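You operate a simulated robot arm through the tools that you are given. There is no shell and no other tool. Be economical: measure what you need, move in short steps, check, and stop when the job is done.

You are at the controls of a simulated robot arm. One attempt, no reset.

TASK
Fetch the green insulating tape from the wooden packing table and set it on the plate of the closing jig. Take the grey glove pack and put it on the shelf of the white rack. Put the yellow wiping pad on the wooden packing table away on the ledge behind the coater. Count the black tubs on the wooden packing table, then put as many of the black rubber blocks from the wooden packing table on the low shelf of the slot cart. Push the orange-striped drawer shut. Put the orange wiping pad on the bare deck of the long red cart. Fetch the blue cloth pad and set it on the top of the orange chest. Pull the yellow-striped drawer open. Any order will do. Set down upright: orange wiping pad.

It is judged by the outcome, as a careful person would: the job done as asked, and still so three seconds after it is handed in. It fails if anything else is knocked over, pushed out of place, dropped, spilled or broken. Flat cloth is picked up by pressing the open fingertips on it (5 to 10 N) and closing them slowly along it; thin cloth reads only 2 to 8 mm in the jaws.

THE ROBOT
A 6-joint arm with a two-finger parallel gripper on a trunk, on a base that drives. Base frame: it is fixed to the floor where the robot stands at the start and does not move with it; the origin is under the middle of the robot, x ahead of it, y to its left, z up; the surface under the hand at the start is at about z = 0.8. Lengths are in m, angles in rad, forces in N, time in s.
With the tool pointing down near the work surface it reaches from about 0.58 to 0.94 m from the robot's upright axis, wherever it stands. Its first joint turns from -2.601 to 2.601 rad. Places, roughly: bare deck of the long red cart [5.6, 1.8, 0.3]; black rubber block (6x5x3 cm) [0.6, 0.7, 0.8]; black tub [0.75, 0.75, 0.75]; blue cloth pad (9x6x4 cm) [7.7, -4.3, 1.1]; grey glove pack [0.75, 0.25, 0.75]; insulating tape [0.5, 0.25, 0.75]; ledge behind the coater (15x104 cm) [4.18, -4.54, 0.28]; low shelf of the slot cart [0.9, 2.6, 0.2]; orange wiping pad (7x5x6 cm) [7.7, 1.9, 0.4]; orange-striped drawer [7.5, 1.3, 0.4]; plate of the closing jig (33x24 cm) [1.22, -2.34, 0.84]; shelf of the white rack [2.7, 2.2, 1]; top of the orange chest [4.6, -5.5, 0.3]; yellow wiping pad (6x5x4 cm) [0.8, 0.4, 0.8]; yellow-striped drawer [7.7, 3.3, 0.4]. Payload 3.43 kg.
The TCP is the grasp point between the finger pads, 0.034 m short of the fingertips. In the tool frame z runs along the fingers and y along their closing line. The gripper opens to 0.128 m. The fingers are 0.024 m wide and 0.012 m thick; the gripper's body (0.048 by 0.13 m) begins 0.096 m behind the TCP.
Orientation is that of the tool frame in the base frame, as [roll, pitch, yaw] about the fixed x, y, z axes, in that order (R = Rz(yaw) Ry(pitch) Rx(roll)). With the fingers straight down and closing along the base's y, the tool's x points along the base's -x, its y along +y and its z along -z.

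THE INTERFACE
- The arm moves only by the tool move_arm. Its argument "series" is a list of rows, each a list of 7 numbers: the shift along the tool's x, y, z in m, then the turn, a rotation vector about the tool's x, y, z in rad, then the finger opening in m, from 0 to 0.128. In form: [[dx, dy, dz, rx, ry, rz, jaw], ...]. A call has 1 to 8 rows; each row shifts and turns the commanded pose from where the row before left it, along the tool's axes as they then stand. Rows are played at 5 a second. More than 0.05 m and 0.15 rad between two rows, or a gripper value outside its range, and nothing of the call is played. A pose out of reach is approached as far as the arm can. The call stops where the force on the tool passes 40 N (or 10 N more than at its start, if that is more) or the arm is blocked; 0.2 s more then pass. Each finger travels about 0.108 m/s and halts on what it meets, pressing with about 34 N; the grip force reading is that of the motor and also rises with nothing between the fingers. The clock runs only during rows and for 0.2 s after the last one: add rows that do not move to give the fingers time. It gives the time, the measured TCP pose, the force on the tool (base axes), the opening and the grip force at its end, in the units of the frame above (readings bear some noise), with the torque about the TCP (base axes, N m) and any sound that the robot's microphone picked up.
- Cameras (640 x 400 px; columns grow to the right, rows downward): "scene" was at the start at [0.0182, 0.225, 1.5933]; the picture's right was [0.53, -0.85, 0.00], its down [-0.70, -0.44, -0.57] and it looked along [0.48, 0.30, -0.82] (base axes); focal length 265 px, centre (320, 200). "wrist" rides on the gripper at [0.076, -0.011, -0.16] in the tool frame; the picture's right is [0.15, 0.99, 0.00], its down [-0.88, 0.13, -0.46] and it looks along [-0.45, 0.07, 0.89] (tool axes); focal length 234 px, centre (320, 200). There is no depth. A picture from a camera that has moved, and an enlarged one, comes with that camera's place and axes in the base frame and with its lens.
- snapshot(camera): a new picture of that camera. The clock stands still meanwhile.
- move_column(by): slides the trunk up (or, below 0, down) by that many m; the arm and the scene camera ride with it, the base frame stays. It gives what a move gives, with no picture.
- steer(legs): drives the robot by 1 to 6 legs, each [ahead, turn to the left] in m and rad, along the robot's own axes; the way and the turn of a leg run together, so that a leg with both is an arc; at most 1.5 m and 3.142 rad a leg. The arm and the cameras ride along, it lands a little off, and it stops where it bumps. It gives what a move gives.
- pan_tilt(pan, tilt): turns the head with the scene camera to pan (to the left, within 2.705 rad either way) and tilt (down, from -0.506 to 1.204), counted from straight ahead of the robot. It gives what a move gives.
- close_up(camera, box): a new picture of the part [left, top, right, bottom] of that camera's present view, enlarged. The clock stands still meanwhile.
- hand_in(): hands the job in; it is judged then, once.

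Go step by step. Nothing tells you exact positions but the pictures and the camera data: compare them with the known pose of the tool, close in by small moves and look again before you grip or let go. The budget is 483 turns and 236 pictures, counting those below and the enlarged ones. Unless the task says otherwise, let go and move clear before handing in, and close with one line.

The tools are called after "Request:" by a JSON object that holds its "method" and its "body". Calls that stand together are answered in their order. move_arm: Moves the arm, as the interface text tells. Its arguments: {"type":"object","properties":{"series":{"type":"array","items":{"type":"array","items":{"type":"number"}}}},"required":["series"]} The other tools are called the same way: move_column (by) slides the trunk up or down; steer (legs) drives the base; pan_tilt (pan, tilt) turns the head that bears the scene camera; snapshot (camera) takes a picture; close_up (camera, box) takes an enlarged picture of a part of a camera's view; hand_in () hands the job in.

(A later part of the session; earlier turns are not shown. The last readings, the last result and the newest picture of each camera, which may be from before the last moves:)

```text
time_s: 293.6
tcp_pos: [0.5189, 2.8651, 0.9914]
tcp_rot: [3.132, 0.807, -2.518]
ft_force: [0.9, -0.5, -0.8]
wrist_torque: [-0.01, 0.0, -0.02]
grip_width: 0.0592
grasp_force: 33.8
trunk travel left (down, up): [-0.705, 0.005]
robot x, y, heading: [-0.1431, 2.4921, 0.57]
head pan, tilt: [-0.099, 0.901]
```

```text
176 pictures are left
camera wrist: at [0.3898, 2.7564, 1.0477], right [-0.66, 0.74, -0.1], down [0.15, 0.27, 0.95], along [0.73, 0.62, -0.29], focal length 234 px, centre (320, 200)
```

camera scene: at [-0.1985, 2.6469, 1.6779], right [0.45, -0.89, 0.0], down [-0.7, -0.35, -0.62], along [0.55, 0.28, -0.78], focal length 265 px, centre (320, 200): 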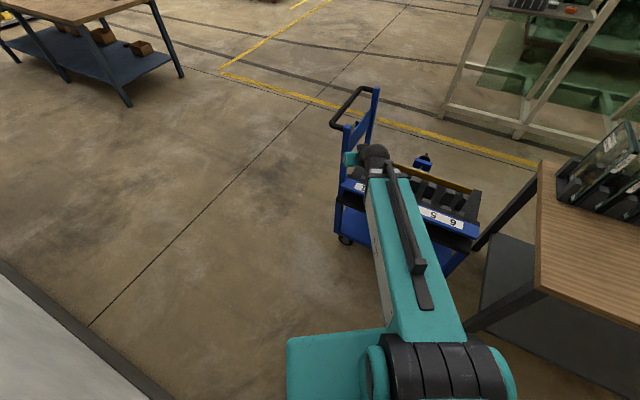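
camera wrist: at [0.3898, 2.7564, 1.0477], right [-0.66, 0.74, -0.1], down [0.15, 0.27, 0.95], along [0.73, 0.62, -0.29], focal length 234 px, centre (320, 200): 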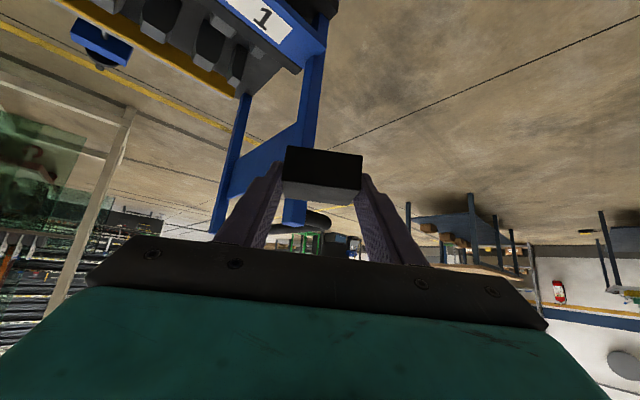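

The base bumped (probably its rear against the wall) while turning. I'll move forward slightly, then finish the turn.

Request:
{"method": "steer", "body": {"legs": [[0.07, 0]]}}

Request:
{"method": "steer", "body": {"legs": [[0, -0.5]]}}

Request:
{"method": "pan_tilt", "body": {"pan": 0, "tilt": 1.0}}

Request:
{"method": "snapshot", "body": {"camera": "scene"}}

```text
time_s: 294.6
tcp_pos: [0.5787, 2.9031, 0.991]
tcp_rot: [3.133, 0.805, -2.519]
ft_force: [-0.2, 0.3, -0.9]
wrist_torque: [0.0, 0.0, -0.02]
grip_width: 0.0592
grasp_force: 33.6
trunk travel left (down, up): [-0.705, 0.005]
robot x, y, heading: [-0.0788, 2.5285, 0.568]
head pan, tilt: [-0.099, 0.901]
```

```text
time_s: 296.9
tcp_pos: [0.6746, 2.5529, 0.9914]
tcp_rot: [3.134, 0.806, -3.007]
ft_force: [0.0, 0.5, -0.6]
wrist_torque: [-0.03, 0.01, -0.01]
grip_width: 0.059
grasp_force: 34.3
trunk travel left (down, up): [-0.705, 0.005]
robot x, y, heading: [-0.0831, 2.5172, 0.088]
head pan, tilt: [-0.099, 0.901]
```

```text
time_s: 297.5
tcp_pos: [0.6754, 2.551, 0.9926]
tcp_rot: [3.131, 0.808, -3.005]
ft_force: [-1.0, 0.3, -1.0]
wrist_torque: [0.02, 0.01, -0.02]
grip_width: 0.0591
grasp_force: 33.9
trunk travel left (down, up): [-0.705, 0.005]
robot x, y, heading: [-0.0804, 2.5165, 0.089]
head pan, tilt: [0.0, 1.0]
```

```text
175 pictures are left
camera scene: at [-0.0679, 2.6903, 1.6707], right [0.09, -1.0, 0.0], down [-0.84, -0.07, -0.54], along [0.54, 0.05, -0.84], focal length 265 px, centre (320, 200)
```

scene: 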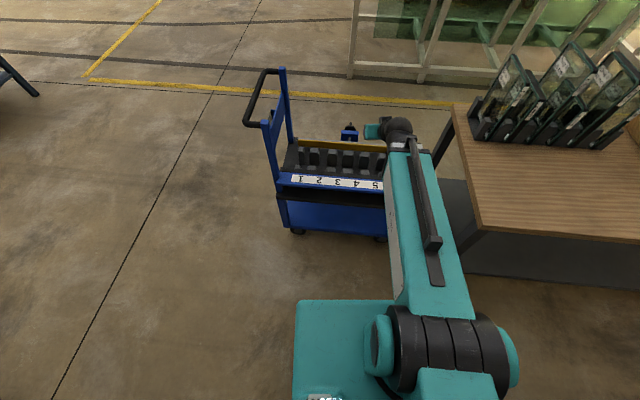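

The tool is over the cart's back edge. I'll straighten it while retracting, lower beside the cart, then tilt and go in.

Request:
{"method": "move_arm", "body": {"series": [[0.014, 0, -0.015, 0, 0.06, 0, 0.04], [0.016, 0, -0.014, 0, 0.12, 0, 0.04], [0.018, 0, -0.012, 0, 0.13, 0, 0.04], [0.019, 0, -0.009, 0, 0.13, 0, 0.04], [0.02, 0, -0.006, 0, 0.13, 0, 0.04], [0.02, 0, -0.003, 0, 0.12, 0, 0.04], [0.015, 0, 0, 0, 0.08, 0, 0.04]]}}

Request:
{"method": "snapshot", "body": {"camera": "wrist"}}

```text
time_s: 299.1
tcp_pos: [0.536, 2.5314, 0.9856]
tcp_rot: [3.136, 0.034, -2.999]
ft_force: [0.0, 1.3, -0.8]
wrist_torque: [0.01, 0.03, -0.04]
grip_width: 0.0592
grasp_force: 34.3
trunk travel left (down, up): [-0.705, 0.005]
robot x, y, heading: [-0.0757, 2.5184, 0.091]
head pan, tilt: [0.0, 1.0]
```

```text
174 pictures are left
camera wrist: at [0.457, 2.507, 1.1421], right [-0.29, 0.96, 0.0], down [0.84, 0.25, 0.49], along [0.47, 0.14, -0.87], focal length 234 px, centre (320, 200)
```

wrist: 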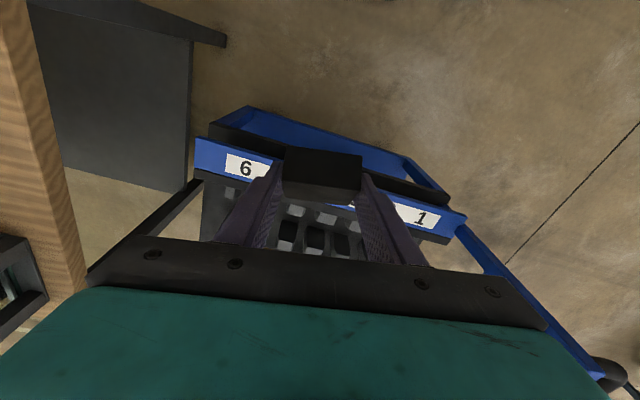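

Request:
{"method": "move_column", "body": {"by": -0.4}}

Request:
{"method": "move_column", "body": {"by": -0.26}}

Request:
{"method": "snapshot", "body": {"camera": "wrist"}}

```text
time_s: 302.9
tcp_pos: [0.5365, 2.5312, 0.5852]
tcp_rot: [3.135, 0.038, -2.999]
ft_force: [0.3, -0.5, -1.0]
wrist_torque: [0.0, -0.02, -0.01]
grip_width: 0.0589
grasp_force: 33.3
trunk travel left (down, up): [-0.305, 0.405]
robot x, y, heading: [-0.0795, 2.5168, 0.086]
head pan, tilt: [0.0, 1.0]
```

```text
time_s: 305.6
tcp_pos: [0.5362, 2.5305, 0.3248]
tcp_rot: [3.137, 0.037, -3.0]
ft_force: [-0.1, -0.3, -0.9]
wrist_torque: [0.0, 0.04, -0.01]
grip_width: 0.0591
grasp_force: 33.8
trunk travel left (down, up): [-0.045, 0.665]
robot x, y, heading: [-0.0808, 2.5165, 0.088]
head pan, tilt: [0.0, 1.0]
```

```text
173 pictures are left
camera wrist: at [0.457, 2.5069, 0.4819], right [-0.29, 0.96, 0.0], down [0.84, 0.25, 0.49], along [0.47, 0.14, -0.87], focal length 234 px, centre (320, 200)
```

wrist: 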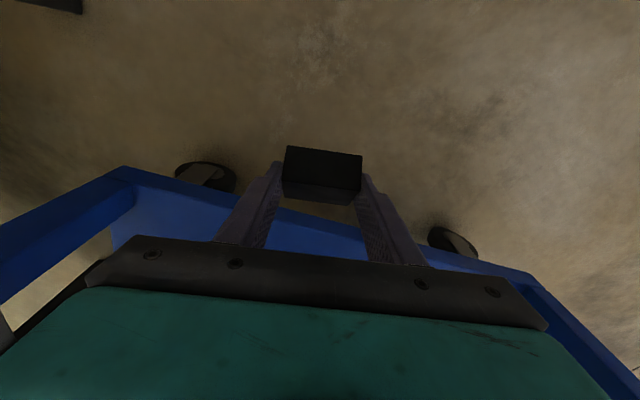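

Request:
{"method": "move_arm", "body": {"series": [[-0.01, 0, 0, 0, -0.06, 0, 0.04], [-0.015, 0, 0.002, 0, -0.12, 0, 0.04], [-0.017, 0, 0.004, 0, -0.13, 0, 0.04], [-0.017, 0, 0.006, 0, -0.13, 0, 0.04], [-0.016, 0, 0.008, 0, -0.13, 0, 0.04], [-0.014, 0, 0.01, 0, -0.13, 0, 0.04], [-0.005, 0, 0.005, 0, -0.07, 0, 0.04]]}}

Request:
{"method": "snapshot", "body": {"camera": "wrist"}}

```text
time_s: 307.2
tcp_pos: [0.6637, 2.5446, 0.3227]
tcp_rot: [3.133, 0.808, -3.002]
ft_force: [-0.5, 0.2, -0.6]
wrist_torque: [-0.01, -0.01, 0.0]
grip_width: 0.059
grasp_force: 34.0
out of reach, approached as far as the arm can: row 4, 5, 6, 7
trunk travel left (down, up): [-0.045, 0.665]
robot x, y, heading: [-0.081, 2.5178, 0.087]
head pan, tilt: [0.0, 1.0]
```

```text
172 pictures are left
camera wrist: at [0.4996, 2.5087, 0.3783], right [-0.24, 0.97, -0.1], down [0.26, 0.16, 0.95], along [0.94, 0.2, -0.29], focal length 234 px, centre (320, 200)
```

wrist: 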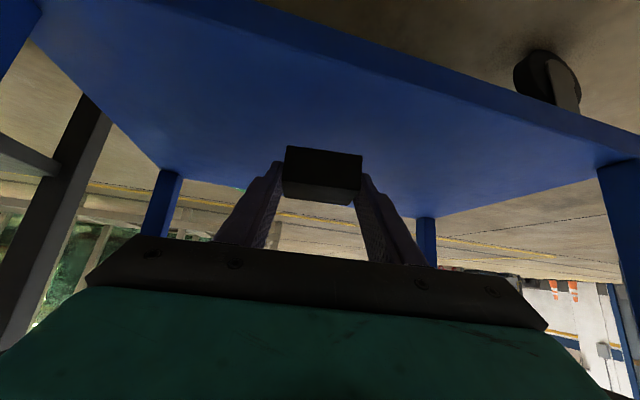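

Request:
{"method": "move_arm", "body": {"series": [[-0.004, 0, 0.02, 0, 0, 0, 0.04], [-0.0045, 0, 0.0235, 0, 0, 0, 0.04], [-0.0045, 0, 0.0235, 0, 0, 0, 0.04], [-0.004, 0, 0.02, 0, 0, 0, 0.04], [0, 0, 0, 0, 0, 0, 0.04]]}}

Request:
{"method": "snapshot", "body": {"camera": "wrist"}}

```text
time_s: 308.4
tcp_pos: [0.7376, 2.5589, 0.2746]
tcp_rot: [3.133, 0.808, -3.006]
ft_force: [0.3, -0.7, -1.1]
wrist_torque: [0.03, 0.01, 0.01]
grip_width: 0.0593
grasp_force: 34.1
trunk travel left (down, up): [-0.045, 0.665]
robot x, y, heading: [-0.0776, 2.5161, 0.087]
head pan, tilt: [0.0, 1.0]
```

```text
171 pictures are left
camera wrist: at [0.5735, 2.5219, 0.3303], right [-0.24, 0.97, -0.1], down [0.26, 0.16, 0.95], along [0.94, 0.2, -0.29], focal length 234 px, centre (320, 200)
```

wrist: 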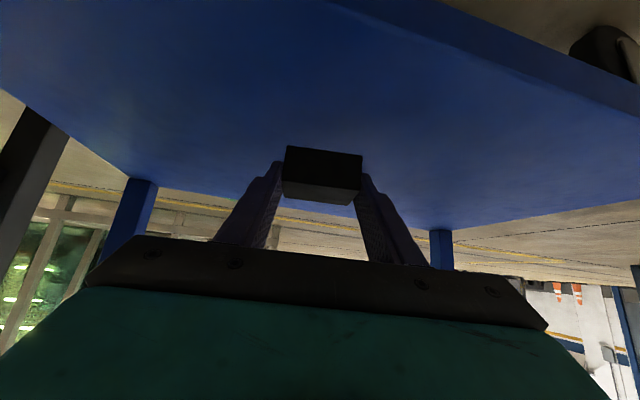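

Request:
{"method": "move_arm", "body": {"series": [[0.0072, 0, 0.0069, 0, 0, 0, 0.04], [0.0072, 0, 0.0069, 0, 0, 0, 0.04], [0.0036, 0, 0.0035, 0, 0, 0, 0.04], [0, 0, 0, 0, 0, 0, 0.04]]}}

Request:
{"method": "move_arm", "body": {"series": [[0.0022, 0, 0.0021, 0, 0, 0, 0.04], [0, 0, 0, 0, 0, 0, 0.04]]}}

```text
time_s: 309.4
tcp_pos: [0.7361, 2.5572, 0.2495]
tcp_rot: [3.132, 0.807, -3.005]
ft_force: [0.4, 0.3, -0.5]
wrist_torque: [0.0, 0.01, 0.04]
grip_width: 0.0592
grasp_force: 34.5
trunk travel left (down, up): [-0.045, 0.665]
robot x, y, heading: [-0.0783, 2.5171, 0.092]
head pan, tilt: [0.0, 1.0]
```

```text
time_s: 310.0
tcp_pos: [0.7379, 2.5576, 0.2457]
tcp_rot: [3.133, 0.806, -3.006]
ft_force: [-0.6, -0.5, -0.5]
wrist_torque: [-0.01, 0.01, 0.02]
grip_width: 0.0591
grasp_force: 34.0
trunk travel left (down, up): [-0.045, 0.665]
robot x, y, heading: [-0.0766, 2.5161, 0.096]
head pan, tilt: [0.0, 1.0]
```

Request:
{"method": "move_arm", "body": {"series": [[0.0022, 0, 0.0021, 0, 0, 0, 0.04], [0.0022, 0, 0.0021, 0, 0, 0, 0.04], [0.0015, 0, 0.0014, 0, 0, 0, 0.04], [0, 0, 0, 0, 0, 0, 0.04]]}}

```text
time_s: 311.0
tcp_pos: [0.7376, 2.5584, 0.2375]
tcp_rot: [3.133, 0.807, -3.004]
ft_force: [-0.8, -0.4, -0.8]
wrist_torque: [-0.03, 0.02, 0.0]
grip_width: 0.0591
grasp_force: 33.5
trunk travel left (down, up): [-0.045, 0.665]
robot x, y, heading: [-0.0772, 2.5205, 0.091]
head pan, tilt: [0.0, 1.0]
```

Request:
{"method": "move_arm", "body": {"series": [[0.0022, 0, 0.0021, 0, 0, 0, 0.04], [0.0015, 0, 0.0014, 0, 0, 0, 0.04], [0, 0, 0, 0, 0, 0, 0.04]]}}

Request:
{"method": "snapshot", "body": {"camera": "wrist"}}

```text
time_s: 311.8
tcp_pos: [0.7378, 2.5574, 0.2346]
tcp_rot: [3.133, 0.808, -3.005]
ft_force: [-3.9, 3.2, 7.3]
wrist_torque: [-0.14, -0.06, -0.06]
grip_width: 0.0593
grasp_force: 33.9
trunk travel left (down, up): [-0.045, 0.665]
robot x, y, heading: [-0.0762, 2.5183, 0.088]
head pan, tilt: [0.0, 1.0]
```

```text
170 pictures are left
camera wrist: at [0.5735, 2.5215, 0.29], right [-0.24, 0.97, -0.1], down [0.26, 0.16, 0.95], along [0.94, 0.2, -0.29], focal length 234 px, centre (320, 200)
```

wrist: 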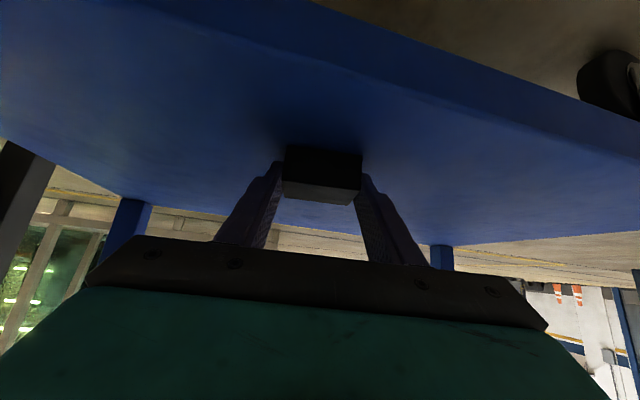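

Block rests on the shelf. Releasing and withdrawing along the fingers.

Request:
{"method": "move_arm", "body": {"series": [[0, 0, 0, 0, 0, 0, 0.07], [0, 0, 0, 0, 0, 0, 0.09], [0, 0, -0.01, 0, 0, 0, 0.09], [0, 0, -0.025, 0, 0, 0, 0.09], [0, 0, -0.025, 0, 0, 0, 0.09], [0.014, 0, -0.014, 0, 0, 0, 0.09], [0.014, 0, -0.014, 0, 0, 0, 0.09]]}}

Request:
{"method": "snapshot", "body": {"camera": "wrist"}}

```text
time_s: 313.4
tcp_pos: [0.6534, 2.5434, 0.2728]
tcp_rot: [3.133, 0.806, -3.003]
ft_force: [-0.5, -0.3, 0.6]
wrist_torque: [0.03, 0.0, 0.02]
grip_width: 0.0899
grasp_force: 0.0
trunk travel left (down, up): [-0.045, 0.665]
robot x, y, heading: [-0.0814, 2.5182, 0.089]
head pan, tilt: [0.0, 1.0]
```

```text
169 pictures are left
camera wrist: at [0.4901, 2.5076, 0.3294], right [-0.24, 0.97, -0.1], down [0.26, 0.16, 0.95], along [0.94, 0.2, -0.29], focal length 234 px, centre (320, 200)
```

wrist: 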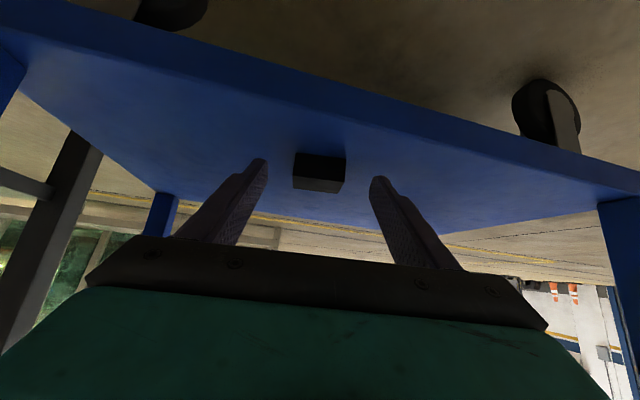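

Request:
{"method": "move_arm", "body": {"series": [[0.014, 0, -0.015, 0, 0.06, 0, 0.09], [0.016, 0, -0.014, 0, 0.12, 0, 0.09], [0.016, 0, -0.011, 0, 0.13, 0, 0.09], [0.016, 0, -0.008, 0, 0.13, 0, 0.09], [0.016, 0, -0.005, 0, 0.13, 0, 0.09], [0.012, 0, -0.003, 0, 0.12, 0, 0.09], [0.005, 0, 0, 0, 0.08, 0, 0.09]]}}

Request:
{"method": "move_column", "body": {"by": 0.4}}

Request:
{"method": "move_column", "body": {"by": 0.26}}

Request:
{"method": "steer", "body": {"legs": [[0, 1.48]]}}

```text
time_s: 315.0
tcp_pos: [0.5528, 2.5293, 0.269]
tcp_rot: [3.136, 0.034, -2.999]
ft_force: [-0.2, -0.7, 0.0]
wrist_torque: [0.0, -0.01, 0.0]
grip_width: 0.0898
grasp_force: 0.0
out of reach, approached as far as the arm can: row 1
trunk travel left (down, up): [-0.045, 0.665]
robot x, y, heading: [-0.076, 2.5145, 0.09]
head pan, tilt: [0.0, 1.0]
```

```text
time_s: 318.9
tcp_pos: [0.5528, 2.5289, 0.6685]
tcp_rot: [3.136, 0.037, -2.999]
ft_force: [1.4, -0.1, -0.1]
wrist_torque: [-0.01, -0.02, 0.01]
grip_width: 0.0899
grasp_force: 0.2
trunk travel left (down, up): [-0.445, 0.265]
robot x, y, heading: [-0.0802, 2.5174, 0.089]
head pan, tilt: [0.0, 1.0]
```

```text
time_s: 321.5
tcp_pos: [0.5538, 2.5293, 0.9281]
tcp_rot: [3.138, 0.037, -2.998]
ft_force: [0.4, 0.1, -0.2]
wrist_torque: [0.0, 0.01, 0.02]
grip_width: 0.09
grasp_force: 0.0
trunk travel left (down, up): [-0.705, 0.005]
robot x, y, heading: [-0.0817, 2.5198, 0.09]
head pan, tilt: [0.0, 1.0]
```

```text
time_s: 326.9
tcp_pos: [-0.0447, 3.1509, 0.9283]
tcp_rot: [3.136, 0.038, -1.502]
ft_force: [0.5, -0.9, -0.4]
wrist_torque: [-0.01, 0.03, -0.01]
grip_width: 0.0899
grasp_force: 0.0
trunk travel left (down, up): [-0.705, 0.005]
robot x, y, heading: [-0.1187, 2.5165, 1.577]
head pan, tilt: [0.0, 1.0]
```

Request:
{"method": "steer", "body": {"legs": [[-0.9, 0]]}}

Request:
{"method": "steer", "body": {"legs": [[-0.9, 0]]}}

```text
time_s: 332.2
tcp_pos: [-0.0371, 2.271, 0.9282]
tcp_rot: [3.138, 0.037, -1.512]
ft_force: [0.2, 0.5, 0.0]
wrist_torque: [0.0, 0.03, 0.01]
grip_width: 0.0899
grasp_force: 0.0
trunk travel left (down, up): [-0.705, 0.005]
robot x, y, heading: [-0.1198, 1.6387, 1.569]
head pan, tilt: [0.0, 1.0]
```

```text
time_s: 337.6
tcp_pos: [-0.042, 1.3654, 0.9283]
tcp_rot: [3.137, 0.037, -1.52]
ft_force: [0.5, 0.0, -0.1]
wrist_torque: [0.01, -0.01, 0.01]
grip_width: 0.0901
grasp_force: 0.1
trunk travel left (down, up): [-0.705, 0.005]
robot x, y, heading: [-0.13, 0.7334, 1.556]
head pan, tilt: [0.0, 1.0]
```

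Request:
{"method": "steer", "body": {"legs": [[0, -1.55]]}}

Request:
{"method": "pan_tilt", "body": {"pan": 0.4, "tilt": 0.95}}

Request:
{"method": "snapshot", "body": {"camera": "scene"}}

```text
time_s: 343.3
tcp_pos: [0.5022, 0.6383, 0.9284]
tcp_rot: [3.134, 0.037, -3.109]
ft_force: [1.3, 0.3, -0.5]
wrist_torque: [0.02, -0.03, 0.02]
grip_width: 0.09
grasp_force: 0.1
trunk travel left (down, up): [-0.705, 0.005]
robot x, y, heading: [-0.1272, 0.7, -0.022]
head pan, tilt: [0.0, 1.0]
```

```text
time_s: 344.2
tcp_pos: [0.5034, 0.6377, 0.928]
tcp_rot: [3.135, 0.037, -3.109]
ft_force: [0.1, 0.5, 0.3]
wrist_torque: [-0.01, 0.01, 0.0]
grip_width: 0.0896
grasp_force: 0.0
trunk travel left (down, up): [-0.705, 0.005]
robot x, y, heading: [-0.1278, 0.6967, -0.028]
head pan, tilt: [0.4, 0.949]
```

```text
168 pictures are left
camera scene: at [-0.0992, 0.8985, 1.6742], right [0.37, -0.93, 0.0], down [-0.76, -0.3, -0.58], along [0.54, 0.21, -0.81], focal length 265 px, centre (320, 200)
```

scene: 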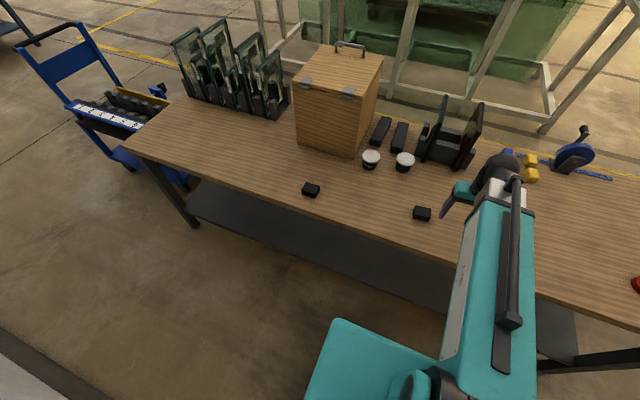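

Request:
{"method": "move_arm", "body": {"series": [[-0.001, 0.02, 0, 0, 0, 0, 0.1], [-0.001, 0.035, 0, 0, 0, 0, 0.1], [-0.001, 0.035, 0, 0, 0, 0, 0.1], [-0.001, 0.035, 0, 0, 0, 0, 0.1], [-0.001, 0.035, 0, 0, 0, 0, 0.1], [-0.001, 0.035, 0, 0, 0, 0, 0.1], [-0.001, 0.035, 0, 0, 0, 0, 0.1], [-0.001, 0.035, 0, 0, 0, 0, 0.1]]}}

Request:
{"method": "move_arm", "body": {"series": [[-0.001, 0.035, 0, 0, 0, 0, 0.1], [-0.001, 0.035, 0, 0, 0, 0, 0.1], [-0.001, 0.035, 0, 0, 0, 0, 0.1], [-0.001, 0.035, 0, 0, 0, 0, 0.1], [-0.001, 0.035, 0, 0, 0, 0, 0.1], [-0.001, 0.035, 0, 0, 0, 0, 0.1], [-0.001, 0.035, 0, 0, 0, 0, 0.1], [-0.001, 0.03, 0, 0, 0, 0, 0.1]]}}

Request:
{"method": "snapshot", "body": {"camera": "wrist"}}

```text
time_s: 346.0
tcp_pos: [0.5012, 0.901, 0.932]
tcp_rot: [3.136, 0.037, -3.109]
ft_force: [0.2, 1.2, 0.3]
wrist_torque: [-0.04, -0.01, -0.02]
grip_width: 0.1
grasp_force: 0.1
trunk travel left (down, up): [-0.705, 0.005]
robot x, y, heading: [-0.1287, 0.7001, -0.031]
head pan, tilt: [0.4, 0.949]
```

```text
time_s: 347.8
tcp_pos: [0.5034, 1.1774, 0.9314]
tcp_rot: [3.136, 0.036, -3.109]
ft_force: [0.6, 0.0, 0.2]
wrist_torque: [0.03, 0.03, -0.02]
grip_width: 0.1001
grasp_force: 0.1
trunk travel left (down, up): [-0.705, 0.005]
robot x, y, heading: [-0.1253, 0.7018, -0.026]
head pan, tilt: [0.4, 0.949]
```

```text
167 pictures are left
camera wrist: at [0.4209, 1.1621, 1.0883], right [-0.18, 0.98, 0.0], down [0.86, 0.16, 0.49], along [0.48, 0.09, -0.87], focal length 234 px, centre (320, 200)
```

wrist: 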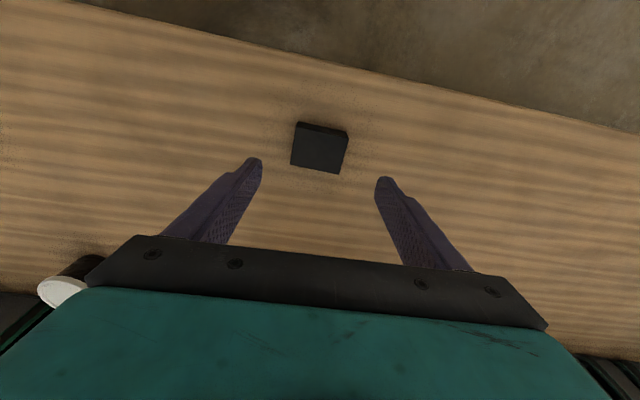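

Block 1 is at (0.503, 1.175), square to the axes. Tilting 45° and descending partway.

Request:
{"method": "move_arm", "body": {"series": [[0.005, -0.002, 0, 0, -0.06, 0.03, 0.1], [0.005, 0, 0, 0, -0.12, 0, 0.1], [0, 0, 0, 0, -0.13, 0, 0.1], [0, 0, 0, 0, -0.13, 0, 0.1], [0, 0, 0, 0, -0.13, 0, 0.1], [0, 0, 0, 0, -0.13, 0, 0.1], [0, 0, 0, 0, -0.07, 0, 0.1]]}}

Request:
{"method": "move_arm", "body": {"series": [[0.0145, 0, 0.0138, 0, 0, 0, 0.1], [0.0145, 0, 0.0138, 0, 0, 0, 0.1], [0.0145, 0, 0.0138, 0, 0, 0, 0.1], [0.0036, 0, 0.0035, 0, 0, 0, 0.1]]}}

Request:
{"method": "snapshot", "body": {"camera": "wrist"}}

```text
time_s: 349.4
tcp_pos: [0.4913, 1.1762, 0.9313]
tcp_rot: [3.129, 0.809, 3.138]
ft_force: [-0.3, 0.0, -0.5]
wrist_torque: [0.02, 0.0, 0.03]
grip_width: 0.1002
grasp_force: 0.1
trunk travel left (down, up): [-0.705, 0.005]
robot x, y, heading: [-0.126, 0.6971, -0.024]
head pan, tilt: [0.4, 0.949]
```

```text
time_s: 350.4
tcp_pos: [0.4907, 1.1757, 0.8658]
tcp_rot: [3.132, 0.808, 3.139]
ft_force: [-0.1, -0.2, -0.3]
wrist_torque: [0.01, 0.02, -0.02]
grip_width: 0.1
grasp_force: 0.0
trunk travel left (down, up): [-0.705, 0.005]
robot x, y, heading: [-0.1298, 0.6942, -0.023]
head pan, tilt: [0.4, 0.949]
```

```text
166 pictures are left
camera wrist: at [0.3231, 1.1637, 0.9217], right [-0.11, 0.99, -0.1], down [0.28, 0.12, 0.95], along [0.95, 0.07, -0.29], focal length 234 px, centre (320, 200)
```

wrist: 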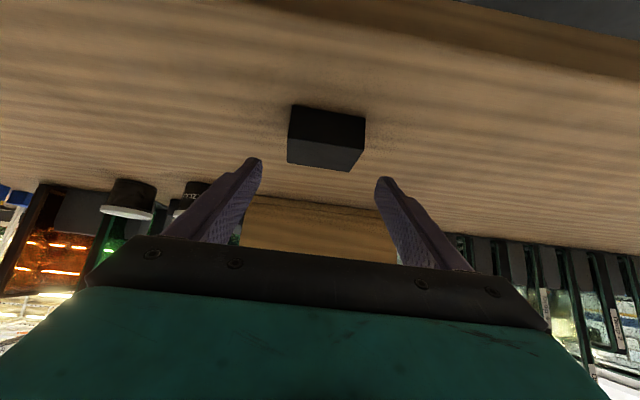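

Request:
{"method": "move_arm", "body": {"series": [[0.01, 0, 0.0095, 0, 0, 0, 0.1], [0.008, 0, 0.0077, 0, 0, 0, 0.1], [0.0036, 0, 0.0035, 0, 0, 0, 0.1], [0, 0, 0, 0, 0, 0, 0.085], [0, 0, 0, 0, 0, 0, 0.06], [0, 0, 0, 0, 0, 0, 0.04], [0, 0, 0, 0, 0, 0, 0.04]]}}

Request:
{"method": "snapshot", "body": {"camera": "wrist"}}

```text
time_s: 352.0
tcp_pos: [0.4909, 1.1762, 0.8372]
tcp_rot: [3.132, 0.805, 3.139]
ft_force: [0.3, -0.6, 0.5]
wrist_torque: [-0.1, -0.03, 0.02]
grip_width: 0.0599
grasp_force: 34.1
trunk travel left (down, up): [-0.705, 0.005]
robot x, y, heading: [-0.1309, 0.6987, -0.027]
head pan, tilt: [0.4, 0.949]
```

```text
165 pictures are left
camera wrist: at [0.3234, 1.1639, 0.8923], right [-0.1, 0.99, -0.1], down [0.28, 0.12, 0.95], along [0.95, 0.07, -0.29], focal length 234 px, centre (320, 200)
```

wrist: 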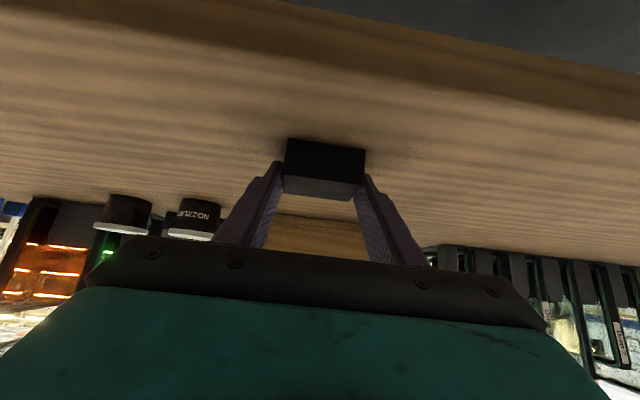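

Request:
{"method": "move_arm", "body": {"series": [[-0.0145, 0, -0.0138, 0, 0, 0, 0.04], [-0.0217, 0, -0.0207, 0, 0, 0, 0.04], [-0.0217, 0, -0.0207, 0, 0, 0, 0.04], [-0.0217, 0, -0.0207, 0, 0, 0, 0.04], [-0.0217, 0, -0.0207, 0, 0, 0, 0.04], [-0.0145, 0, -0.0138, 0, 0, 0, 0.04]]}}

Request:
{"method": "move_arm", "body": {"series": [[-0.004, -0.02, 0.004, 0, 0, 0, 0.04], [-0.007, -0.034, 0.0072, 0, 0, 0, 0.04], [-0.007, -0.034, 0.0072, 0, 0, 0, 0.04], [-0.007, -0.034, 0.0072, 0, 0, 0, 0.04], [-0.007, -0.034, 0.0072, 0, 0, 0, 0.04], [-0.007, -0.034, 0.0072, 0, 0, 0, 0.04], [-0.007, -0.034, 0.0072, 0, 0, 0, 0.04], [-0.007, -0.034, 0.0072, 0, 0, 0, 0.04]]}}

Request:
{"method": "move_arm", "body": {"series": [[-0.007, -0.034, 0.0072, 0, 0, 0, 0.04], [-0.007, -0.034, 0.0072, 0, 0, 0, 0.04], [-0.007, -0.034, 0.0072, 0, 0, 0, 0.04], [-0.007, -0.034, 0.0072, 0, 0, 0, 0.04], [-0.007, -0.034, 0.0072, 0, 0, 0, 0.04], [-0.007, -0.034, 0.0072, 0, 0, 0, 0.04], [0, -0.015, 0, 0, 0, 0, 0.04]]}}

Request:
{"method": "steer", "body": {"legs": [[0.03, 0], [0, 1.58]]}}

```text
time_s: 353.4
tcp_pos: [0.4903, 1.1772, 0.9987]
tcp_rot: [3.131, 0.807, 3.138]
ft_force: [-0.1, 0.1, -0.7]
wrist_torque: [0.02, 0.03, 0.02]
grip_width: 0.0595
grasp_force: 33.5
trunk travel left (down, up): [-0.705, 0.005]
robot x, y, heading: [-0.1289, 0.6979, -0.024]
head pan, tilt: [0.4, 0.949]
```

```text
time_s: 355.2
tcp_pos: [0.5714, 0.9208, 0.9987]
tcp_rot: [3.131, 0.807, 3.136]
ft_force: [-0.3, 0.4, -0.4]
wrist_torque: [0.01, 0.0, 0.01]
grip_width: 0.059
grasp_force: 34.4
out of reach, approached as far as the arm can: row 8
trunk travel left (down, up): [-0.705, 0.005]
robot x, y, heading: [-0.124, 0.6976, -0.025]
head pan, tilt: [0.4, 0.949]
```

```text
time_s: 356.8
tcp_pos: [0.6377, 0.7009, 0.9923]
tcp_rot: [3.13, 0.807, 3.138]
ft_force: [1.1, 0.2, -0.9]
wrist_torque: [0.01, 0.0, -0.03]
grip_width: 0.0592
grasp_force: 34.1
out of reach, approached as far as the arm can: row 1, 2
trunk travel left (down, up): [-0.705, 0.005]
robot x, y, heading: [-0.1278, 0.6988, -0.025]
head pan, tilt: [0.4, 0.949]
```

```text
time_s: 362.9
tcp_pos: [-0.0899, 1.4638, 0.9929]
tcp_rot: [3.131, 0.806, -1.589]
ft_force: [0.1, 0.7, -0.4]
wrist_torque: [0.0, 0.04, 0.0]
grip_width: 0.0592
grasp_force: 33.7
trunk travel left (down, up): [-0.705, 0.005]
robot x, y, heading: [-0.1344, 0.7008, 1.529]
head pan, tilt: [0.4, 0.949]
```

Request:
{"method": "steer", "body": {"legs": [[1.0, 0]]}}

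Request:
{"method": "steer", "body": {"legs": [[0.93, 0]]}}

```text
time_s: 368.7
tcp_pos: [-0.0709, 2.464, 0.9922]
tcp_rot: [3.131, 0.806, -1.568]
ft_force: [0.5, 0.8, -0.6]
wrist_torque: [-0.01, 0.0, 0.01]
grip_width: 0.0593
grasp_force: 33.8
trunk travel left (down, up): [-0.705, 0.005]
robot x, y, heading: [-0.0979, 1.6963, 1.548]
head pan, tilt: [0.4, 0.949]
```

```text
time_s: 374.3
tcp_pos: [-0.0347, 3.4037, 0.9919]
tcp_rot: [3.13, 0.807, -1.579]
ft_force: [0.1, -0.7, -0.5]
wrist_torque: [0.0, 0.0, 0.01]
grip_width: 0.0589
grasp_force: 34.2
trunk travel left (down, up): [-0.705, 0.005]
robot x, y, heading: [-0.0721, 2.6399, 1.534]
head pan, tilt: [0.4, 0.949]
```

I'll straighten and retract the tool before turning, to keep clear of the cart's handle.

Request:
{"method": "move_arm", "body": {"series": [[0.014, 0, -0.015, 0, 0.06, 0, 0.04], [0.016, 0, -0.014, 0, 0.12, 0, 0.04], [0.018, 0, -0.012, 0, 0.13, 0, 0.04], [0.019, 0, -0.009, 0, 0.13, 0, 0.04], [0.02, 0, -0.006, 0, 0.13, 0, 0.04], [0.02, 0, -0.003, 0, 0.12, 0, 0.04], [0.015, 0, 0, 0, 0.08, 0, 0.04]]}}

Request:
{"method": "steer", "body": {"legs": [[0, -1.5]]}}

Request:
{"method": "snapshot", "body": {"camera": "wrist"}}

```text
time_s: 375.9
tcp_pos: [-0.033, 3.2641, 0.9847]
tcp_rot: [3.134, 0.036, -1.574]
ft_force: [-0.4, -1.0, -0.4]
wrist_torque: [-0.02, 0.0, -0.02]
grip_width: 0.059
grasp_force: 34.2
trunk travel left (down, up): [-0.705, 0.005]
robot x, y, heading: [-0.0751, 2.6394, 1.534]
head pan, tilt: [0.4, 0.949]
```

```text
time_s: 381.3
tcp_pos: [0.5508, 2.6524, 0.9841]
tcp_rot: [3.136, 0.037, -3.057]
ft_force: [1.3, 0.5, -1.2]
wrist_torque: [-0.01, 0.0, -0.01]
grip_width: 0.059
grasp_force: 33.9
trunk travel left (down, up): [-0.705, 0.005]
robot x, y, heading: [-0.0781, 2.6049, 0.06]
head pan, tilt: [0.4, 0.949]
```

```text
164 pictures are left
camera wrist: at [0.4701, 2.6327, 1.141], right [-0.23, 0.97, 0.0], down [0.85, 0.2, 0.49], along [0.47, 0.11, -0.87], focal length 234 px, centre (320, 200)
```

wrist: 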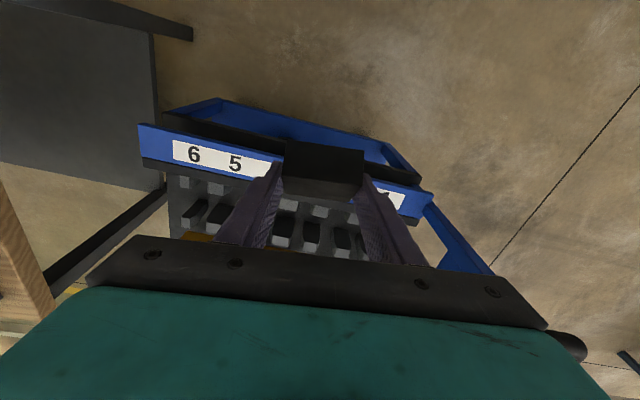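

Request:
{"method": "move_column", "body": {"by": -0.4}}

Request:
{"method": "move_column", "body": {"by": -0.26}}

Request:
{"method": "move_arm", "body": {"series": [[-0.01, 0.01, 0, 0, -0.06, 0, 0.04], [-0.015, 0.015, 0.002, 0, -0.12, 0, 0.04], [-0.017, 0.01, 0.004, 0, -0.13, 0, 0.04], [-0.017, 0, 0.006, 0, -0.13, 0, 0.04], [-0.016, 0, 0.008, 0, -0.13, 0, 0.04], [-0.014, 0, 0.01, 0, -0.13, 0, 0.04], [-0.005, 0, 0.005, 0, -0.07, 0, 0.04]]}}

Request:
{"method": "snapshot", "body": {"camera": "wrist"}}

```text
time_s: 385.1
tcp_pos: [0.5504, 2.6525, 0.5851]
tcp_rot: [3.134, 0.037, -3.058]
ft_force: [1.1, -0.2, -1.3]
wrist_torque: [0.03, 0.02, 0.03]
grip_width: 0.0591
grasp_force: 33.9
trunk travel left (down, up): [-0.305, 0.405]
robot x, y, heading: [-0.0715, 2.6055, 0.057]
head pan, tilt: [0.4, 0.949]
```

```text
time_s: 387.8
tcp_pos: [0.5495, 2.6529, 0.3242]
tcp_rot: [3.136, 0.037, -3.056]
ft_force: [0.0, 0.5, -0.2]
wrist_torque: [0.02, 0.02, 0.01]
grip_width: 0.0593
grasp_force: 34.0
trunk travel left (down, up): [-0.045, 0.665]
robot x, y, heading: [-0.0744, 2.6067, 0.059]
head pan, tilt: [0.4, 0.949]
```

```text
time_s: 389.4
tcp_pos: [0.6661, 2.6987, 0.3231]
tcp_rot: [3.132, 0.808, -3.063]
ft_force: [1.0, -0.8, -1.3]
wrist_torque: [0.0, -0.01, 0.02]
grip_width: 0.0592
grasp_force: 33.7
out of reach, approached as far as the arm can: row 5, 6, 7
trunk travel left (down, up): [-0.045, 0.665]
robot x, y, heading: [-0.0757, 2.6052, 0.06]
head pan, tilt: [0.4, 0.949]
```

```text
163 pictures are left
camera wrist: at [0.499, 2.6719, 0.3785], right [-0.19, 0.98, -0.1], down [0.27, 0.15, 0.95], along [0.95, 0.15, -0.29], focal length 234 px, centre (320, 200)
```

wrist: 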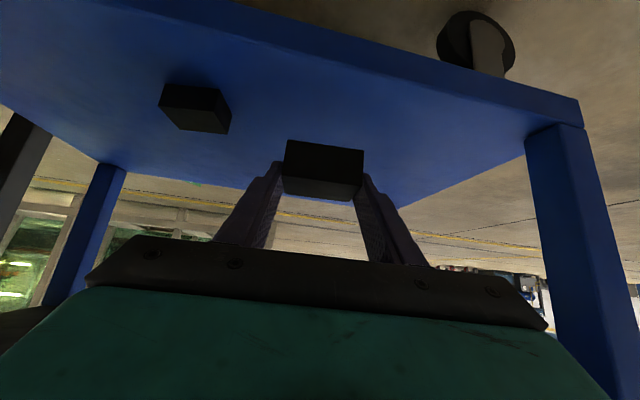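

Request:
{"method": "move_arm", "body": {"series": [[-0.004, 0, 0.02, 0, 0, 0, 0.04], [-0.0045, 0, 0.0235, 0, 0, 0, 0.04], [-0.0045, 0, 0.0235, 0, 0, 0, 0.04], [-0.004, 0, 0.02, 0, 0, 0, 0.04], [0.0072, 0, 0.0069, 0, 0, 0, 0.04], [0.0072, 0, 0.0069, 0, 0, 0, 0.04], [0.0072, 0, 0.0069, 0, 0, 0, 0.04]]}}

Request:
{"method": "move_arm", "body": {"series": [[0.0022, 0, 0.0021, 0, 0, 0, 0.04], [0.0022, 0, 0.0021, 0, 0, 0, 0.04], [0, 0, 0, 0, 0, 0, 0.04]]}}

```text
time_s: 391.0
tcp_pos: [0.7386, 2.7058, 0.2433]
tcp_rot: [3.129, 0.806, -3.064]
ft_force: [-0.6, -0.8, -1.0]
wrist_torque: [0.04, 0.03, -0.02]
grip_width: 0.059
grasp_force: 34.2
trunk travel left (down, up): [-0.045, 0.665]
robot x, y, heading: [-0.0751, 2.6036, 0.058]
head pan, tilt: [0.4, 0.949]
```

```text
time_s: 391.8
tcp_pos: [0.7392, 2.706, 0.2385]
tcp_rot: [3.131, 0.806, -3.065]
ft_force: [0.2, -0.2, -2.2]
wrist_torque: [0.01, 0.0, -0.01]
grip_width: 0.059
grasp_force: 34.1
trunk travel left (down, up): [-0.045, 0.665]
robot x, y, heading: [-0.0724, 2.606, 0.059]
head pan, tilt: [0.4, 0.949]
```

Request:
{"method": "move_arm", "body": {"series": [[0.0015, 0, 0.0014, 0, 0, 0, 0.04], [0.0015, 0, 0.0014, 0, 0, 0, 0.04], [0, 0, 0, 0, 0, 0, 0.04]]}}

```text
time_s: 392.6
tcp_pos: [0.739, 2.7056, 0.2363]
tcp_rot: [3.13, 0.81, -3.064]
ft_force: [-3.1, 2.0, 13.6]
wrist_torque: [-0.3, 0.04, -0.04]
grip_width: 0.0589
grasp_force: 33.9
trunk travel left (down, up): [-0.045, 0.665]
robot x, y, heading: [-0.0726, 2.6035, 0.054]
head pan, tilt: [0.4, 0.949]
```

Request:
{"method": "move_arm", "body": {"series": [[0, 0, 0, 0, 0, 0, 0.07], [0, 0, 0, 0, 0, 0, 0.086], [0, 0, -0.01, 0, 0, 0, 0.086], [0, 0, -0.025, 0, 0, 0, 0.086], [0, 0, -0.025, 0, 0, 0, 0.086], [0.014, 0, -0.014, 0, 0, 0, 0.086], [0.01, 0, -0.01, 0, 0, 0, 0.086]]}}

Request:
{"method": "snapshot", "body": {"camera": "wrist"}}

Request:
{"method": "move_arm", "body": {"series": [[0.014, 0, -0.015, 0, 0.06, 0, 0.09], [0.016, 0, -0.014, 0, 0.12, 0, 0.09], [0.016, 0, -0.011, 0, 0.13, 0, 0.09], [0.016, 0, -0.008, 0, 0.13, 0, 0.09], [0.016, 0, -0.005, 0, 0.13, 0, 0.09], [0.012, 0, -0.003, 0, 0.12, 0, 0.09], [0.005, 0, 0, 0, 0.08, 0, 0.09]]}}

Request:
{"method": "move_column", "body": {"by": 0.4}}

Request:
{"method": "move_column", "body": {"by": 0.26}}

```text
time_s: 394.2
tcp_pos: [0.663, 2.6998, 0.2738]
tcp_rot: [3.129, 0.808, -3.065]
ft_force: [-0.8, -0.7, -0.1]
wrist_torque: [-0.01, -0.03, 0.01]
grip_width: 0.0858
grasp_force: 0.2
trunk travel left (down, up): [-0.045, 0.665]
robot x, y, heading: [-0.078, 2.6049, 0.057]
head pan, tilt: [0.4, 0.949]
```

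```text
162 pictures are left
camera wrist: at [0.4969, 2.673, 0.3302], right [-0.19, 0.98, -0.1], down [0.27, 0.15, 0.95], along [0.95, 0.15, -0.29], focal length 234 px, centre (320, 200)
```

wrist: 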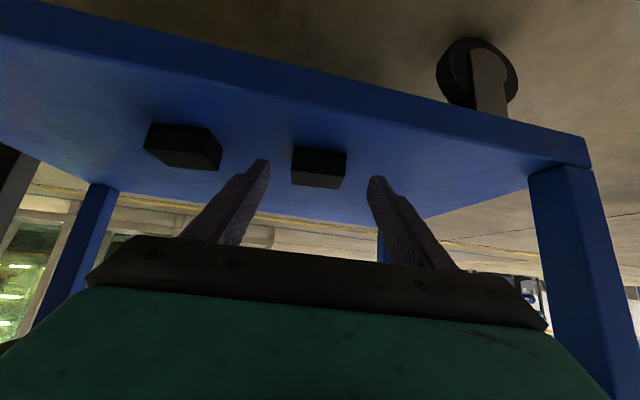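

```text
time_s: 395.8
tcp_pos: [0.5556, 2.6897, 0.2723]
tcp_rot: [3.133, 0.034, -3.057]
ft_force: [-0.1, -0.8, 0.5]
wrist_torque: [0.01, 0.02, -0.03]
grip_width: 0.0903
grasp_force: 0.2
out of reach, approached as far as the arm can: row 1
trunk travel left (down, up): [-0.045, 0.665]
robot x, y, heading: [-0.0747, 2.6088, 0.061]
head pan, tilt: [0.4, 0.949]
```

```text
time_s: 399.6
tcp_pos: [0.5552, 2.6893, 0.6708]
tcp_rot: [3.135, 0.037, -3.057]
ft_force: [0.3, -1.1, -0.1]
wrist_torque: [0.01, -0.02, 0.05]
grip_width: 0.0898
grasp_force: 0.1
trunk travel left (down, up): [-0.445, 0.265]
robot x, y, heading: [-0.072, 2.6057, 0.061]
head pan, tilt: [0.4, 0.949]
```

```text
time_s: 402.3
tcp_pos: [0.5545, 2.6896, 0.9331]
tcp_rot: [3.135, 0.036, -3.056]
ft_force: [-1.2, 0.2, -0.4]
wrist_torque: [-0.01, 0.03, -0.01]
grip_width: 0.0899
grasp_force: 0.1
trunk travel left (down, up): [-0.705, 0.005]
robot x, y, heading: [-0.076, 2.6058, 0.06]
head pan, tilt: [0.4, 0.949]
```

Both blocks are on the low shelf. Next is the yellow pad: I'll back down the corridor to y≈0.4 and face the table.

Request:
{"method": "steer", "body": {"legs": [[0, 1.51]]}}

Request:
{"method": "steer", "body": {"legs": [[-1.1, 0]]}}

```text
time_s: 407.9
tcp_pos: [-0.1432, 3.2394, 0.9322]
tcp_rot: [3.132, 0.037, -1.509]
ft_force: [0.2, 0.1, -0.6]
wrist_torque: [0.02, 0.04, -0.01]
grip_width: 0.0902
grasp_force: 0.0
trunk travel left (down, up): [-0.705, 0.005]
robot x, y, heading: [-0.1152, 2.6035, 1.594]
head pan, tilt: [0.4, 0.949]
```

```text
time_s: 414.2
tcp_pos: [-0.1194, 2.1499, 0.9324]
tcp_rot: [3.135, 0.036, -1.515]
ft_force: [-0.1, -0.5, 0.7]
wrist_torque: [0.02, -0.01, -0.02]
grip_width: 0.0899
grasp_force: 0.1
trunk travel left (down, up): [-0.705, 0.005]
robot x, y, heading: [-0.097, 1.518, 1.588]
head pan, tilt: [0.4, 0.949]
```

Request:
{"method": "steer", "body": {"legs": [[-1.1, 0], [0, -1.57]]}}

Request:
{"method": "pan_tilt", "body": {"pan": 0.2, "tilt": 0.85}}

Request:
{"method": "snapshot", "body": {"camera": "scene"}}

Request:
{"method": "snapshot", "body": {"camera": "wrist"}}

```text
time_s: 426.0
tcp_pos: [0.5704, 0.4398, 0.9318]
tcp_rot: [3.136, 0.036, -3.051]
ft_force: [0.6, -0.6, -0.2]
wrist_torque: [0.0, -0.01, -0.02]
grip_width: 0.09
grasp_force: 0.1
trunk travel left (down, up): [-0.705, 0.005]
robot x, y, heading: [-0.0583, 0.3642, 0.058]
head pan, tilt: [0.4, 0.949]
```

```text
time_s: 426.7
tcp_pos: [0.569, 0.4391, 0.9314]
tcp_rot: [3.132, 0.039, -3.051]
ft_force: [-0.2, 0.2, 0.0]
wrist_torque: [0.01, -0.03, 0.01]
grip_width: 0.0901
grasp_force: 0.0
trunk travel left (down, up): [-0.705, 0.005]
robot x, y, heading: [-0.0615, 0.3651, 0.061]
head pan, tilt: [0.201, 0.85]
```

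```text
161 pictures are left
camera scene: at [-0.0375, 0.549, 1.6819], right [0.26, -0.97, 0.0], down [-0.73, -0.19, -0.66], along [0.64, 0.17, -0.75], focal length 265 px, centre (320, 200)
```

scene: 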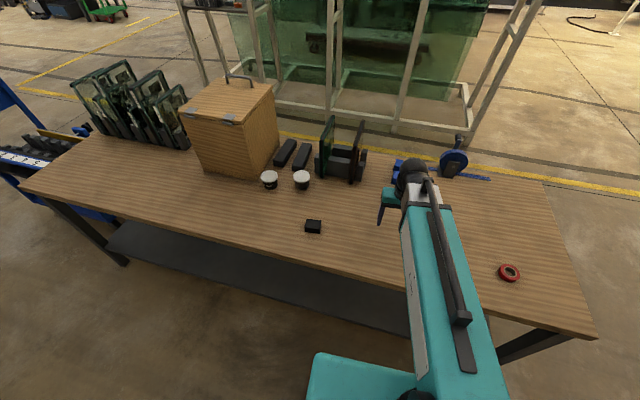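

```text
160 pictures are left
camera wrist: at [0.4894, 0.4192, 1.0884], right [-0.23, 0.97, 0.0], down [0.85, 0.2, 0.49], along [0.47, 0.12, -0.87], focal length 234 px, centre (320, 200)
```

wrist: 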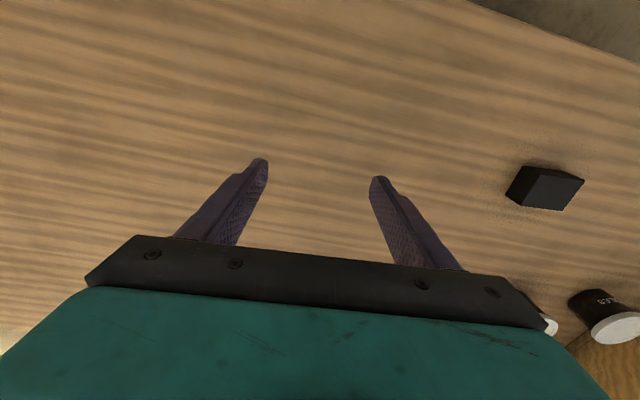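

Request:
{"method": "move_arm", "body": {"series": [[-0.02, -0.004, -0.01, 0, 0, 0, 0.1], [-0.032, -0.005, -0.015, 0, 0, 0, 0.1], [-0.034, -0.005, -0.015, 0, 0, 0, 0.1], [-0.034, -0.005, -0.01, 0, 0, 0, 0.1], [-0.034, -0.005, 0, 0, 0, 0, 0.1], [-0.034, -0.003, 0, 0, 0, 0, 0.1]]}}

Request:
{"method": "snapshot", "body": {"camera": "wrist"}}

```text
time_s: 428.1
tcp_pos: [0.7609, 0.4299, 0.9859]
tcp_rot: [3.134, 0.037, -3.049]
ft_force: [0.5, -0.8, -0.2]
wrist_torque: [0.01, 0.0, -0.01]
grip_width: 0.0999
grasp_force: 0.1
trunk travel left (down, up): [-0.705, 0.005]
robot x, y, heading: [-0.0604, 0.362, 0.057]
head pan, tilt: [0.201, 0.85]
```

```text
159 pictures are left
camera wrist: at [0.6807, 0.4094, 1.1419], right [-0.24, 0.97, 0.0], down [0.85, 0.2, 0.49], along [0.47, 0.12, -0.87], focal length 234 px, centre (320, 200)
```

wrist: 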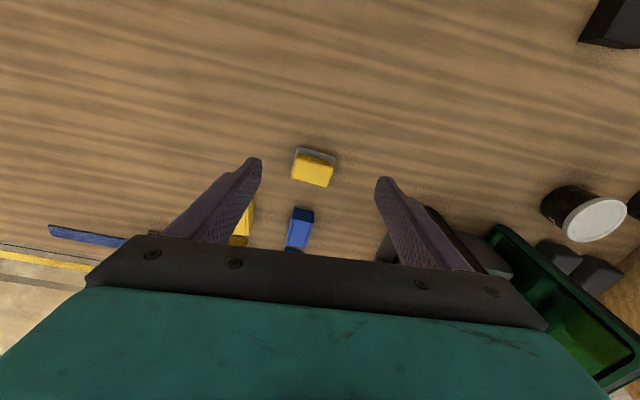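

Request:
{"method": "close_up", "body": {"camera": "wrist", "box": [220, 120, 420, 250]}}

```text
3.08 times, centred on (320, 185) of wrist
camera zoom: at [0.6807, 0.4094, 1.1419], right [-0.24, 0.97, 0.0], down [0.85, 0.2, 0.49], along [0.47, 0.12, -0.87], focal length 720 px, centre (320, 246)
```

zoom: 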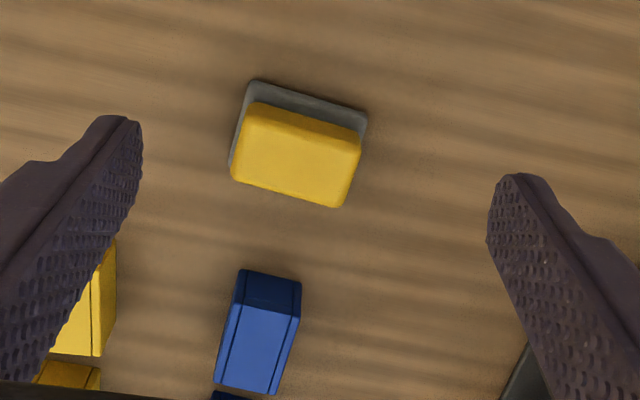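

The pad is at (0.803, 0.431), square to the axes, 6 cm across y. Aligning and descending.

Request:
{"method": "move_arm", "body": {"series": [[-0.02, -0.002, 0.01, 0, 0.037, 0.05, 0.1], [-0.022, 0, 0.02, 0, 0, 0.043, 0.1], [0, 0, 0.03, 0, 0, 0, 0.1], [0, 0, 0.03, 0, 0, 0, 0.1], [0, 0, 0.025, 0, 0, 0, 0.1], [0, 0, 0, 0, 0, 0, 0.1]]}}

Request:
{"method": "snapshot", "body": {"camera": "wrist"}}

```text
time_s: 429.5
tcp_pos: [0.7989, 0.4304, 0.8748]
tcp_rot: [3.133, -0.001, 3.139]
ft_force: [0.7, -0.1, -0.3]
wrist_torque: [-0.02, 0.02, -0.01]
grip_width: 0.1002
grasp_force: 0.0
trunk travel left (down, up): [-0.705, 0.005]
robot x, y, heading: [-0.0618, 0.3574, 0.058]
head pan, tilt: [0.201, 0.85]
```

```text
157 pictures are left
camera wrist: at [0.7229, 0.4179, 1.0332], right [-0.14, 0.99, 0.01], down [0.88, 0.12, 0.46], along [0.45, 0.07, -0.89], focal length 234 px, centre (320, 200)
```

wrist: 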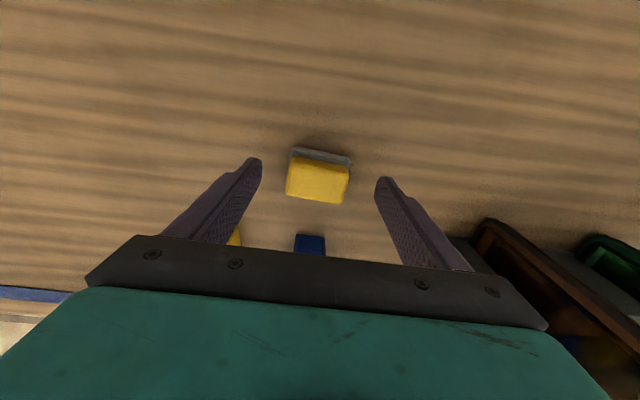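

Request:
{"method": "move_arm", "body": {"series": [[-0.003, 0, 0.02, 0, 0, 0, 0.1], [0, 0, 0.014, 0, 0, 0, 0.1], [0, 0, 0, 0, 0, 0, 0.08], [0, 0, 0, 0, 0, 0, 0.06], [0, 0, 0, 0, 0, 0, 0.045], [0, 0, 0, 0, 0, 0, 0.045], [0, 0, 0, 0, 0, 0, 0.045]]}}

Request:
{"method": "snapshot", "body": {"camera": "wrist"}}

```text
time_s: 431.1
tcp_pos: [0.8006, 0.4314, 0.841]
tcp_rot: [3.133, -0.002, 3.14]
ft_force: [-0.1, 0.8, -0.4]
wrist_torque: [0.0, -0.01, -0.05]
grip_width: 0.0593
grasp_force: 34.6
trunk travel left (down, up): [-0.705, 0.005]
robot x, y, heading: [-0.0603, 0.3603, 0.062]
head pan, tilt: [0.201, 0.85]
```

```text
156 pictures are left
camera wrist: at [0.7264, 0.4181, 1.0002], right [-0.14, 0.99, 0.01], down [0.88, 0.12, 0.46], along [0.45, 0.07, -0.89], focal length 234 px, centre (320, 200)
```

wrist: 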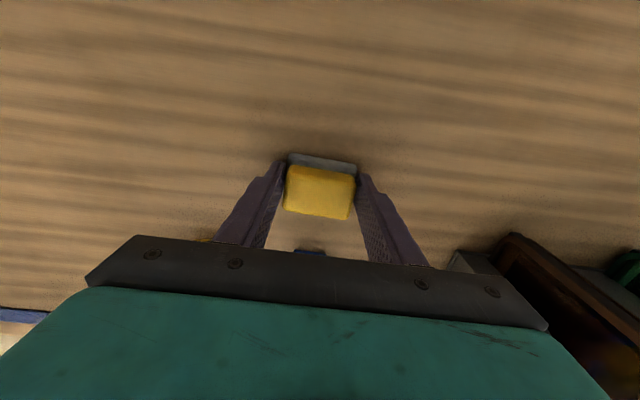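

Yellow pad held. I'll lift, retract, and head out of the corridor toward the coater, looking on the way.

Request:
{"method": "move_arm", "body": {"series": [[0, 0, -0.02, 0, 0, 0, 0.045], [0, 0, -0.04, 0, 0, 0, 0.045], [0, 0, -0.04, 0, 0, 0, 0.045], [0, 0, -0.04, 0, 0, 0, 0.045], [0.02, 0, -0.02, 0, 0, 0, 0.045], [0.03, 0, 0, 0, 0, 0, 0.045], [0.03, 0, 0, 0, 0, 0, 0.045], [0.03, 0, 0, 0, 0, 0, 0.045]]}}

Request:
{"method": "steer", "body": {"legs": [[0, -1.63], [1.2, 0]]}}

```text
time_s: 432.9
tcp_pos: [0.6903, 0.43, 0.9984]
tcp_rot: [3.135, -0.001, 3.137]
ft_force: [0.2, -0.2, 0.3]
wrist_torque: [0.01, 0.01, 0.01]
grip_width: 0.059
grasp_force: 34.7
trunk travel left (down, up): [-0.705, 0.005]
robot x, y, heading: [-0.0577, 0.3625, 0.057]
head pan, tilt: [0.201, 0.85]
```

```text
time_s: 445.1
tcp_pos: [0.0081, -1.577, 0.9977]
tcp_rot: [3.132, -0.001, 1.538]
ft_force: [-1.4, -0.6, 0.0]
wrist_torque: [0.02, -0.01, 0.03]
grip_width: 0.0586
grasp_force: 33.9
trunk travel left (down, up): [-0.705, 0.005]
robot x, y, heading: [-0.0354, -0.82, -1.554]
head pan, tilt: [0.201, 0.85]
```

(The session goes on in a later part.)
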